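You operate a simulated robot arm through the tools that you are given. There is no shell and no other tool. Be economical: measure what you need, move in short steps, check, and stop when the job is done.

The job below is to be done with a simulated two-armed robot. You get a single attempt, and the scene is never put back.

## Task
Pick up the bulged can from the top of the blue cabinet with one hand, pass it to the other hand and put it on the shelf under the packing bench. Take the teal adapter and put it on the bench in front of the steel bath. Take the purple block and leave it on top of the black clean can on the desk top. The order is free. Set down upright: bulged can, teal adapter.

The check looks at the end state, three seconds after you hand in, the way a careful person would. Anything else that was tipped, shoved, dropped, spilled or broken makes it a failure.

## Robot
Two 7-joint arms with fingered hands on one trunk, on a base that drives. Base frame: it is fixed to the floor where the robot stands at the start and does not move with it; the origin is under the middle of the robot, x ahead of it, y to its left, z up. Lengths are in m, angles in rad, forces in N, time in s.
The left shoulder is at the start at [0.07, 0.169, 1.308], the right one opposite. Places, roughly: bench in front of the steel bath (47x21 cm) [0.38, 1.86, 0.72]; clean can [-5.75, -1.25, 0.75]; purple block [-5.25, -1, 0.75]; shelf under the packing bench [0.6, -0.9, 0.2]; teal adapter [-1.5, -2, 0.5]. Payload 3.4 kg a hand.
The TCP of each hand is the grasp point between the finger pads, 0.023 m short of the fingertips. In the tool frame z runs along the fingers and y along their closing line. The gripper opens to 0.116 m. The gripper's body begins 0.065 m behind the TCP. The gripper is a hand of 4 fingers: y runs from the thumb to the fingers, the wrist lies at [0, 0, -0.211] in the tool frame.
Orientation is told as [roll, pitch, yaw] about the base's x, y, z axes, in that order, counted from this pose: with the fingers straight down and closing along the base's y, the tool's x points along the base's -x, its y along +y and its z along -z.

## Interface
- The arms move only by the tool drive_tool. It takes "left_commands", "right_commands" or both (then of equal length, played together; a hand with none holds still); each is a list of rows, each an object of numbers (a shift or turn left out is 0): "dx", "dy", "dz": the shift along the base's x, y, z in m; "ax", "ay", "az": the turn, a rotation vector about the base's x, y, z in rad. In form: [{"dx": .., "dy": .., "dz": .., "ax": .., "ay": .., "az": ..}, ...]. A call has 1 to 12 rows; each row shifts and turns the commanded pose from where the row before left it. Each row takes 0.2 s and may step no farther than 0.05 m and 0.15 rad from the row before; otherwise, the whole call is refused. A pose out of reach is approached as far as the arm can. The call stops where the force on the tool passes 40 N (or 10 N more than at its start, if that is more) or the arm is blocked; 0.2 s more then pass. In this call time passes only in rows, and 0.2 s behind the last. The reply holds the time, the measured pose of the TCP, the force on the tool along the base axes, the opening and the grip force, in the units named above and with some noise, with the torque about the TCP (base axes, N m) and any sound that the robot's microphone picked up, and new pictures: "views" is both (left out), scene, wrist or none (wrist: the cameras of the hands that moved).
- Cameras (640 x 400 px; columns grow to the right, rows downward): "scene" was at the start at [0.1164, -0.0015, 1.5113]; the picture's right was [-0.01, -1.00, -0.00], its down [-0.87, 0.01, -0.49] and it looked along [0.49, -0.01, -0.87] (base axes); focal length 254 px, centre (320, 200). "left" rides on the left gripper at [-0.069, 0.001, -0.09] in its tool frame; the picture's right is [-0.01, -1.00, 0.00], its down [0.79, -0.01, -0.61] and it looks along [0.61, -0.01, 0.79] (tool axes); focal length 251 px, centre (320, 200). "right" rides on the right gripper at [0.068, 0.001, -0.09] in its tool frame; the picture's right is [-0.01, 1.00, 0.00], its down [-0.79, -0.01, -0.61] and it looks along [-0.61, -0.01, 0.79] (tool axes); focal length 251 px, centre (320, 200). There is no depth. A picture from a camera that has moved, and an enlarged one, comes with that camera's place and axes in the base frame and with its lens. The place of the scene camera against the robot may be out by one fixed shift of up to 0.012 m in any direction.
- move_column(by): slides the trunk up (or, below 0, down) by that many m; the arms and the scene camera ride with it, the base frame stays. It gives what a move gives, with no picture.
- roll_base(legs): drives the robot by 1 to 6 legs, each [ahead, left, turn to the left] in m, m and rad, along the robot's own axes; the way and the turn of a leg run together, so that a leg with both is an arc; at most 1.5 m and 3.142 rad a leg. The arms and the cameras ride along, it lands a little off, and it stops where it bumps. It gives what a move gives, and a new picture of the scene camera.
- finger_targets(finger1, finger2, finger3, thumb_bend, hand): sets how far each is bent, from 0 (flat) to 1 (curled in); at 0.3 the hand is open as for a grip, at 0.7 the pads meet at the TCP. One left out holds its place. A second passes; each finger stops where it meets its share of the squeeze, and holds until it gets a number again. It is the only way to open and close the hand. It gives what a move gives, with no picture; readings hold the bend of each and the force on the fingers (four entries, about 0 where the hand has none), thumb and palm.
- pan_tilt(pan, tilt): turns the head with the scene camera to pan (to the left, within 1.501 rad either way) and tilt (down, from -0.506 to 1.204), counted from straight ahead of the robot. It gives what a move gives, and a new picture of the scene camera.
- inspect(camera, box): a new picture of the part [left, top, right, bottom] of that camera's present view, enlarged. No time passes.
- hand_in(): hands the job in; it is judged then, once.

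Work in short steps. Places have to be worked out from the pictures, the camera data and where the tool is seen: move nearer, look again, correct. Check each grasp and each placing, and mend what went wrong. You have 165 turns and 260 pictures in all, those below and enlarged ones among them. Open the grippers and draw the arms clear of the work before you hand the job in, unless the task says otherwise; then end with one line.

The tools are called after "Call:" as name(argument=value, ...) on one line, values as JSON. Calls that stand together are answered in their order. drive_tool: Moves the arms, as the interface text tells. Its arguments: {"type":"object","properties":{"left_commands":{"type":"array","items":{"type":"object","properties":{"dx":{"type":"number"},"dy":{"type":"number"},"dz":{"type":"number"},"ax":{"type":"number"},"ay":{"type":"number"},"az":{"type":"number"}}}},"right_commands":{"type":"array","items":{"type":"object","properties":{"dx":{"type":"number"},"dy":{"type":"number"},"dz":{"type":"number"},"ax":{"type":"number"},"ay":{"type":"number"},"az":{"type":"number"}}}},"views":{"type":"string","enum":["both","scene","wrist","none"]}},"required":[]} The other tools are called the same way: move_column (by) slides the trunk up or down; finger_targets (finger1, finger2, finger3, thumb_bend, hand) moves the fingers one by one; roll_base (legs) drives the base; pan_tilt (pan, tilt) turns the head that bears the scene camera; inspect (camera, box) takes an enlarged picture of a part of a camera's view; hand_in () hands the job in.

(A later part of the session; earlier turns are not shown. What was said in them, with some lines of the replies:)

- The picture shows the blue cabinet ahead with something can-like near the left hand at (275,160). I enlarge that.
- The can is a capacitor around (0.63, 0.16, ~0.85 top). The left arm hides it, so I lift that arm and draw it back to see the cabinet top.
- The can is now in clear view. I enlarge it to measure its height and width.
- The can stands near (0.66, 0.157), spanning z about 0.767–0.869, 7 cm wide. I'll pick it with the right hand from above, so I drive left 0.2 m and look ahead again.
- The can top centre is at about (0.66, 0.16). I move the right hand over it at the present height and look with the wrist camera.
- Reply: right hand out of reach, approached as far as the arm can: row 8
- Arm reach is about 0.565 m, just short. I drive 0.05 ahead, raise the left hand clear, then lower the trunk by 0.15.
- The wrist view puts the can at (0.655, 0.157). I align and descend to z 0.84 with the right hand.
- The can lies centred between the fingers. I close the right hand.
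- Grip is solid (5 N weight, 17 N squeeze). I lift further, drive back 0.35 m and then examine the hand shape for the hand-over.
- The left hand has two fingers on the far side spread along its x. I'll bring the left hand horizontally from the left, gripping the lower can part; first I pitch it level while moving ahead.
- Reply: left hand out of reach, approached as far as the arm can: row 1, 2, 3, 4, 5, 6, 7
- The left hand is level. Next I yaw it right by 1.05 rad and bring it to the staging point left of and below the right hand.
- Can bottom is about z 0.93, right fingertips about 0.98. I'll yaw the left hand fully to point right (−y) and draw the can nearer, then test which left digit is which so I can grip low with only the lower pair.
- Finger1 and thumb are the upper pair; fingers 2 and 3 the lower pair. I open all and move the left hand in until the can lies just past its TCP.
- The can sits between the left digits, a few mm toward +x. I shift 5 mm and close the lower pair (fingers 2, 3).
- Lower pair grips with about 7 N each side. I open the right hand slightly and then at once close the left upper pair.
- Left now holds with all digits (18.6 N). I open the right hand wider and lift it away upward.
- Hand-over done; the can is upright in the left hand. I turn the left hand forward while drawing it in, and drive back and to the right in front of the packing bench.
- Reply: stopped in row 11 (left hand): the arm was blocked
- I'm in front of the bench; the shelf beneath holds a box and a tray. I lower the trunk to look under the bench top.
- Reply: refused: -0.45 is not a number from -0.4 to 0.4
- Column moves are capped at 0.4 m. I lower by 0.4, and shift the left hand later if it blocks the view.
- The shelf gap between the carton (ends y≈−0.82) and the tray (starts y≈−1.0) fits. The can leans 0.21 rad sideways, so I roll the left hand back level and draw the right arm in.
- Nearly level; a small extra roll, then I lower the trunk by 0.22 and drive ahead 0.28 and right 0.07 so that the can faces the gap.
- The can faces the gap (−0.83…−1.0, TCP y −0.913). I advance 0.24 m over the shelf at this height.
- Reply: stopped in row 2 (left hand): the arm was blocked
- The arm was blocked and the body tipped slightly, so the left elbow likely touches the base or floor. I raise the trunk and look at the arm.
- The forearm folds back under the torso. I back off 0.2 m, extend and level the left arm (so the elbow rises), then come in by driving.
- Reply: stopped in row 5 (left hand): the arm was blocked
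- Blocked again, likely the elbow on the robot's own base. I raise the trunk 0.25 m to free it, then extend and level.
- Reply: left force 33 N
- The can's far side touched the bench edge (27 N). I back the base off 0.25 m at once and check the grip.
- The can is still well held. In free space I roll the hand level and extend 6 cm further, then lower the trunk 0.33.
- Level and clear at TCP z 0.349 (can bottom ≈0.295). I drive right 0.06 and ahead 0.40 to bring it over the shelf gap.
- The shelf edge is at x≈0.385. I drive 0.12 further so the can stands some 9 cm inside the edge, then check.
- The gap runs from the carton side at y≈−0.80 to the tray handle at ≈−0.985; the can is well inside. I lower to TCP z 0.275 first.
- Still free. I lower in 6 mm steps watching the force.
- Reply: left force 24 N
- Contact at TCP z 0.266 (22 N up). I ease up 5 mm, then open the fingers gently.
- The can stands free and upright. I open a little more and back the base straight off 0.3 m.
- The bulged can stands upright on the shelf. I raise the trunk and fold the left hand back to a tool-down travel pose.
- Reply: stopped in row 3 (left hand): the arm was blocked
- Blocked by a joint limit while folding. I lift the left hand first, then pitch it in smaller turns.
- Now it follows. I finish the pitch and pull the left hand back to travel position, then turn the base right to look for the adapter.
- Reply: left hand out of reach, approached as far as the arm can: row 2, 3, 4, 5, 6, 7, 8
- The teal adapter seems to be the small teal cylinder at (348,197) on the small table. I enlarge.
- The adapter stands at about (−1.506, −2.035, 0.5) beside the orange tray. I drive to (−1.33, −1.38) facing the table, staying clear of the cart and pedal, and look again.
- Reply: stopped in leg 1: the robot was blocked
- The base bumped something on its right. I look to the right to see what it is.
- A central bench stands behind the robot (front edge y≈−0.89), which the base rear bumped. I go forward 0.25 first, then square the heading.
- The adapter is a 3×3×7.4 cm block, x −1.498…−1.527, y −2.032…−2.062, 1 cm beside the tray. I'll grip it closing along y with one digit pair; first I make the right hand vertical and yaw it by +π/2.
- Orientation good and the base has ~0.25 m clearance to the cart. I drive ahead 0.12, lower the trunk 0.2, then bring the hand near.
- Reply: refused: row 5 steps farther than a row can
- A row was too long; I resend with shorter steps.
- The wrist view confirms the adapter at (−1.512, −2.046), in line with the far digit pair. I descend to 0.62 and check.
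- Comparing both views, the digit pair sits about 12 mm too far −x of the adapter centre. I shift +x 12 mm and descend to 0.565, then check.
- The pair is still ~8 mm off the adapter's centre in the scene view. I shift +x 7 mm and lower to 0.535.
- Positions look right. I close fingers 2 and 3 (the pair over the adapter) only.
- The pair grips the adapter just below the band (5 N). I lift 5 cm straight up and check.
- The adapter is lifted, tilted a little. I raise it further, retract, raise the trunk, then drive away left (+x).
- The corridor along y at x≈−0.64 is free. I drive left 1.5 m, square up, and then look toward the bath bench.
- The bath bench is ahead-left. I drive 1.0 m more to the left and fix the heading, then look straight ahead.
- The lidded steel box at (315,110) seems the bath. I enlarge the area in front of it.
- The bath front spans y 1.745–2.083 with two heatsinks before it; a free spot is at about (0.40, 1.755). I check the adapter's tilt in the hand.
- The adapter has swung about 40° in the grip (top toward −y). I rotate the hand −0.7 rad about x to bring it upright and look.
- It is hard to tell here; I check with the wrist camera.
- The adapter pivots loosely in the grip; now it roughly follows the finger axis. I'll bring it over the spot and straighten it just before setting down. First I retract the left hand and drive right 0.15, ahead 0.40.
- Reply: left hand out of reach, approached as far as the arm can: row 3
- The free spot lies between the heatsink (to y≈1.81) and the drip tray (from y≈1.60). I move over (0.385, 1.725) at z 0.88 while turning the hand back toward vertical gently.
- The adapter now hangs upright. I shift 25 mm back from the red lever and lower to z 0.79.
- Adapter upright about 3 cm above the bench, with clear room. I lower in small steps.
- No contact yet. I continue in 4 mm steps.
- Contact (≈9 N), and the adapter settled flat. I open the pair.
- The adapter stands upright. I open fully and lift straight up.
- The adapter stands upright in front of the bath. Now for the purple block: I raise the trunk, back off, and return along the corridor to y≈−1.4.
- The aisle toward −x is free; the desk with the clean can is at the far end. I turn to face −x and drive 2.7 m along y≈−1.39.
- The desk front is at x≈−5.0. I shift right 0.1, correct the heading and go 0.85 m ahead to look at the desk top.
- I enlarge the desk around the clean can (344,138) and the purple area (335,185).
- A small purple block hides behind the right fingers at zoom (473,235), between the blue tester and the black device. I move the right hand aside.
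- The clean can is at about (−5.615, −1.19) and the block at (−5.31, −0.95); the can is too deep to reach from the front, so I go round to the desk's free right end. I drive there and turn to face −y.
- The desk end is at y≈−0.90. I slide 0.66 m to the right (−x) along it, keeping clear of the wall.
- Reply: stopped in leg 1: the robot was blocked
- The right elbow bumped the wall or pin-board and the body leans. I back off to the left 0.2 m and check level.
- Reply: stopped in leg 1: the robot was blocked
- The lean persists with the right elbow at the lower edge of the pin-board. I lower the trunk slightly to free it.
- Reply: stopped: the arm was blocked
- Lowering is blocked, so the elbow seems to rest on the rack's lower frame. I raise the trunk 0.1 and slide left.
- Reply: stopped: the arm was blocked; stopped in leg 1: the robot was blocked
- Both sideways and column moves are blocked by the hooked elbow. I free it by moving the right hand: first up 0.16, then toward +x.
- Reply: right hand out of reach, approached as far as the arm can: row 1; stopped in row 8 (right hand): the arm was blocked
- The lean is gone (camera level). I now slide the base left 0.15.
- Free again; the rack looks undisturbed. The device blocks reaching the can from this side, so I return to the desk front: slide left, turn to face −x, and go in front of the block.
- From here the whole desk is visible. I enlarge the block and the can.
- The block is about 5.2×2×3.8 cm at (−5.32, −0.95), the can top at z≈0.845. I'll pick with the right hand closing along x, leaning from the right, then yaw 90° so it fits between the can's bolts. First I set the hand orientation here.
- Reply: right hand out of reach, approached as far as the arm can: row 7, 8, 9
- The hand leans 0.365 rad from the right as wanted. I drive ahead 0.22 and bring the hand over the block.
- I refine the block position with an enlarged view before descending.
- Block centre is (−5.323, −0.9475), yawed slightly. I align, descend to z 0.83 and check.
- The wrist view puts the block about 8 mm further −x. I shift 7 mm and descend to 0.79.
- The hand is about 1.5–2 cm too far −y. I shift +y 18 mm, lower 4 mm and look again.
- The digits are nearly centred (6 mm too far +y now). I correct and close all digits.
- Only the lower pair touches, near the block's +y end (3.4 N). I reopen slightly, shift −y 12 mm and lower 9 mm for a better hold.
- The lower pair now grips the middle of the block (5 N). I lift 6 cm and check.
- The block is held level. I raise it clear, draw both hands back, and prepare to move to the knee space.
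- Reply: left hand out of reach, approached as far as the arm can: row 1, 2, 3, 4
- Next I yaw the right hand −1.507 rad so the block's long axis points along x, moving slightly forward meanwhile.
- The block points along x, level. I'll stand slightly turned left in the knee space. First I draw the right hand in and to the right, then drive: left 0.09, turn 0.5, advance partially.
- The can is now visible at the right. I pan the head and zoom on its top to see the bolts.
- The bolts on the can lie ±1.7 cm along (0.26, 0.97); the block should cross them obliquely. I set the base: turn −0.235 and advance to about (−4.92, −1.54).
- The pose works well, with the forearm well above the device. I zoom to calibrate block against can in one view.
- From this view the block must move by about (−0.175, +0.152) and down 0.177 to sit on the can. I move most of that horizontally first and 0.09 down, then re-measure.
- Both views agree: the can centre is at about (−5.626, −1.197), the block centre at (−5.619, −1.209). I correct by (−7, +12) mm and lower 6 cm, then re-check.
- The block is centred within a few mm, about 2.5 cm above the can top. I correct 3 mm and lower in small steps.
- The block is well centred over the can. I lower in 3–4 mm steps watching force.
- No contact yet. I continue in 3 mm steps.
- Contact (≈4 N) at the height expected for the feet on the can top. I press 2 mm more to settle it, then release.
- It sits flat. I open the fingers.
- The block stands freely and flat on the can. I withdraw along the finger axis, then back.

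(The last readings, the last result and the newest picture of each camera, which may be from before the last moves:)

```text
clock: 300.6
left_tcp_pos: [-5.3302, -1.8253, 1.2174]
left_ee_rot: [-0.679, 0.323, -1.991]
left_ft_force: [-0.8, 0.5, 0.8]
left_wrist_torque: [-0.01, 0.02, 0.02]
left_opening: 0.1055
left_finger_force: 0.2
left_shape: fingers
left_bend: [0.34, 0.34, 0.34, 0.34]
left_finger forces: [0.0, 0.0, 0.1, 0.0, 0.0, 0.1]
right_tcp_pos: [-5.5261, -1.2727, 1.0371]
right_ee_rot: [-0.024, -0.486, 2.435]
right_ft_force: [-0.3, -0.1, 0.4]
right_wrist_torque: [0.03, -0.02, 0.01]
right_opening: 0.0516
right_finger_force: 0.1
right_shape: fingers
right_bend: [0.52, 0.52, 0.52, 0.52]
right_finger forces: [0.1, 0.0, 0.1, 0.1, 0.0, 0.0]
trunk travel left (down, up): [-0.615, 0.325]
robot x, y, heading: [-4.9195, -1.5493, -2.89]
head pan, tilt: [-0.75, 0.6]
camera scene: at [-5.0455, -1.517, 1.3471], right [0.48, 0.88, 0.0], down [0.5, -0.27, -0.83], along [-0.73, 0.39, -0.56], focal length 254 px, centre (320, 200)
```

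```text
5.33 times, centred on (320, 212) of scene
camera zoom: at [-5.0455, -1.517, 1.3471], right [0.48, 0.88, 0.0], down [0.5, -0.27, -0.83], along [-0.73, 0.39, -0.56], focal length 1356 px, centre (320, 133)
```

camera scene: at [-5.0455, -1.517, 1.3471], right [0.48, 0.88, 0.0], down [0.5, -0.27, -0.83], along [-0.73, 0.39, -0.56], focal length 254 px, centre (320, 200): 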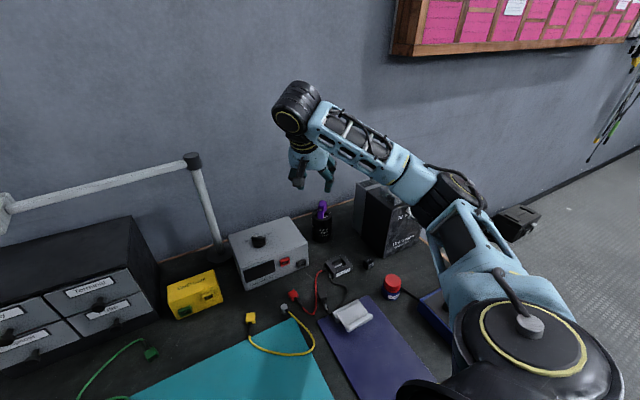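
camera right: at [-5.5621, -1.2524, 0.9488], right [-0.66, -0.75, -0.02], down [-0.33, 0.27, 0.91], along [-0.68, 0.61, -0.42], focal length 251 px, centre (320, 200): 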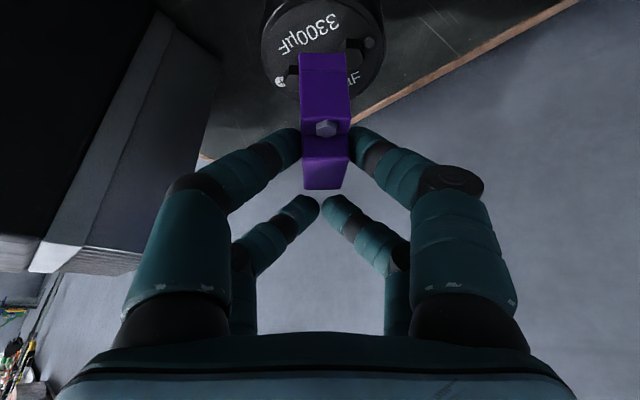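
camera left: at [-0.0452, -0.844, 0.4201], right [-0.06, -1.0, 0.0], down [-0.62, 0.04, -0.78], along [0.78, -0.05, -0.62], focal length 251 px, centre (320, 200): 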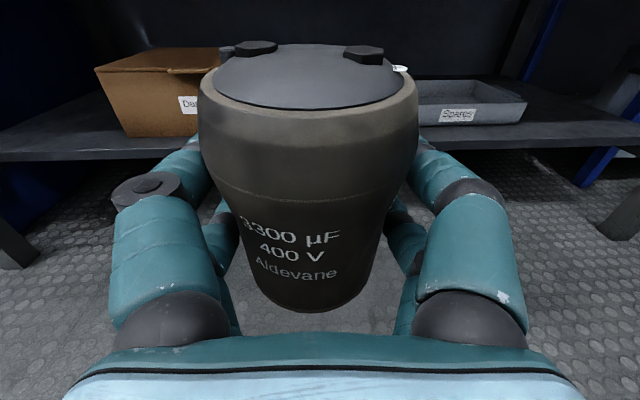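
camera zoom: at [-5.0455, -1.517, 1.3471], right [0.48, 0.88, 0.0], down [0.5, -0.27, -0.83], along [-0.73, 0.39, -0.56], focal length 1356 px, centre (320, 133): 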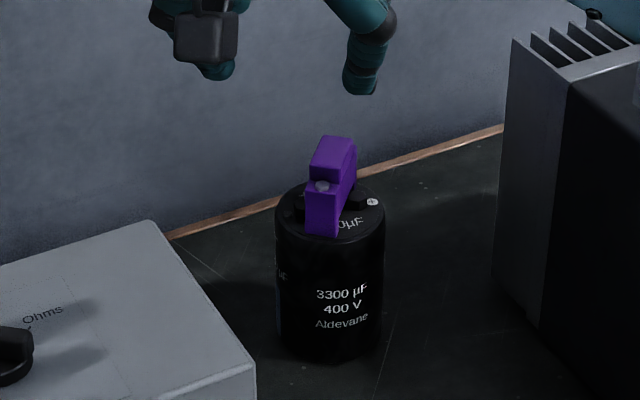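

The block rests squarely on the can. I open the right hand, lift it, and back the base away from the desk.

Call:
drive_tool(right_commands=[{"dz": 0.03, "dx": 0.03}, {"dz": 0.03, "dx": 0.03}, {"dz": 0.02, "dx": 0.03}], views="none")

Call:
finger_targets(hand="right", finger1=0.3, finger2=0.3, finger3=0.3, thumb_bend=0.3)

Call:
roll_base(legs=[[-0.4, 0, 0]])

Call:
inspect(camera="scene", box=[200, 120, 440, 270])

```text
clock: 301.4
left_tcp_pos: [-5.3318, -1.8252, 1.217]
left_ee_rot: [-0.682, 0.323, -1.992]
left_ft_force: [0.2, 0.7, 0.2]
left_wrist_torque: [0.01, 0.01, -0.02]
left_opening: 0.1057
left_finger_force: 0.0
left_shape: fingers
left_bend: [0.34, 0.34, 0.34, 0.34]
left_finger forces: [0.0, 0.0, 0.0, 0.0, 0.1, 0.1]
right_tcp_pos: [-5.4337, -1.272, 1.1171]
right_ee_rot: [-0.023, -0.484, 2.436]
right_ft_force: [-0.1, -0.5, -0.7]
right_wrist_torque: [0.03, 0.0, 0.0]
right_opening: 0.0518
right_finger_force: 0.2
right_shape: fingers
right_bend: [0.52, 0.52, 0.52, 0.52]
right_finger forces: [0.1, 0.0, 0.0, 0.0, 0.0, 0.0]
trunk travel left (down, up): [-0.615, 0.325]
robot x, y, heading: [-4.9202, -1.5448, -2.888]
head pan, tilt: [-0.75, 0.6]
```

```text
clock: 302.4
left_tcp_pos: [-5.3311, -1.8251, 1.2171]
left_ee_rot: [-0.68, 0.321, -1.99]
left_ft_force: [0.0, -0.3, 0.1]
left_wrist_torque: [-0.02, 0.01, -0.01]
left_opening: 0.1055
left_finger_force: 0.0
left_shape: fingers
left_bend: [0.34, 0.34, 0.34, 0.34]
left_finger forces: [0.0, 0.0, 0.0, 0.0, 0.0, 0.0]
right_tcp_pos: [-5.435, -1.2704, 1.1182]
right_ee_rot: [-0.024, -0.485, 2.439]
right_ft_force: [0.0, 0.1, 0.6]
right_wrist_torque: [-0.03, -0.02, -0.01]
right_opening: 0.1165
right_finger_force: 0.0
right_shape: fingers
right_bend: [0.3, 0.3, 0.3, 0.3]
right_finger forces: [0.0, 0.0, 0.1, 0.1, 0.0, 0.0]
trunk travel left (down, up): [-0.615, 0.325]
robot x, y, heading: [-4.9211, -1.5468, -2.888]
head pan, tilt: [-0.75, 0.6]
```

```text
clock: 304.9
left_tcp_pos: [-4.9406, -1.7255, 1.2172]
left_ee_rot: [-0.68, 0.323, -1.983]
left_ft_force: [0.2, 0.8, 0.2]
left_wrist_torque: [0.01, -0.01, 0.01]
left_opening: 0.1058
left_finger_force: 0.1
left_shape: fingers
left_bend: [0.34, 0.34, 0.34, 0.34]
left_finger forces: [0.0, 0.0, 0.0, 0.0, 0.1, 0.0]
right_tcp_pos: [-5.0486, -1.1725, 1.1178]
right_ee_rot: [-0.025, -0.485, 2.443]
right_ft_force: [0.3, -0.5, 0.2]
right_wrist_torque: [-0.03, 0.04, 0.03]
right_opening: 0.1164
right_finger_force: 0.1
right_shape: fingers
right_bend: [0.3, 0.3, 0.3, 0.3]
right_finger forces: [0.0, 0.0, 0.1, 0.0, 0.0, 0.0]
trunk travel left (down, up): [-0.615, 0.325]
robot x, y, heading: [-4.532, -1.443, -2.882]
head pan, tilt: [-0.75, 0.6]
camera scene: at [-4.6574, -1.4159, 1.347], right [0.47, 0.88, 0.0], down [0.5, -0.27, -0.82], along [-0.73, 0.39, -0.57], focal length 254 px, centre (320, 200)
```

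scene: 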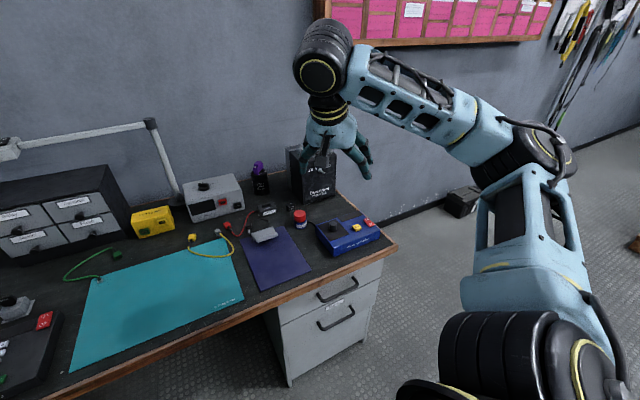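

```text
2.67 times, centred on (320, 195) of scene
camera zoom: at [-4.6574, -1.4159, 1.347], right [0.47, 0.88, 0.0], down [0.5, -0.27, -0.82], along [-0.73, 0.39, -0.57], focal length 678 px, centre (320, 213)
```

zoom: 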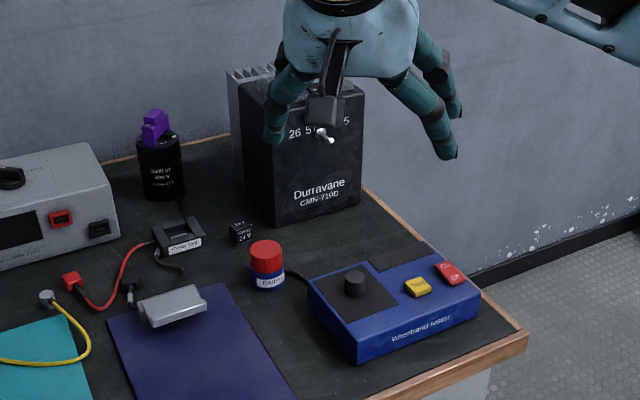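

All three objects are placed, the hands are open and clear of the desk, so I hand the job in.

Call:
hand_in()

```text
The job is handed in.
```

All three objects are placed: the bulged can stands upright on the shelf under the packing bench, passed from the right hand to the left. The teal adapter stands upright on the bench in front of the steel bath. The purple block lies on top of the black clean can. On the way the held can touched the packing-bench edge, and the robot bumped the central bench and the wall rack at the desk. Nothing looked disturbed in the pictures I had, but I did not go back to check the central bench.
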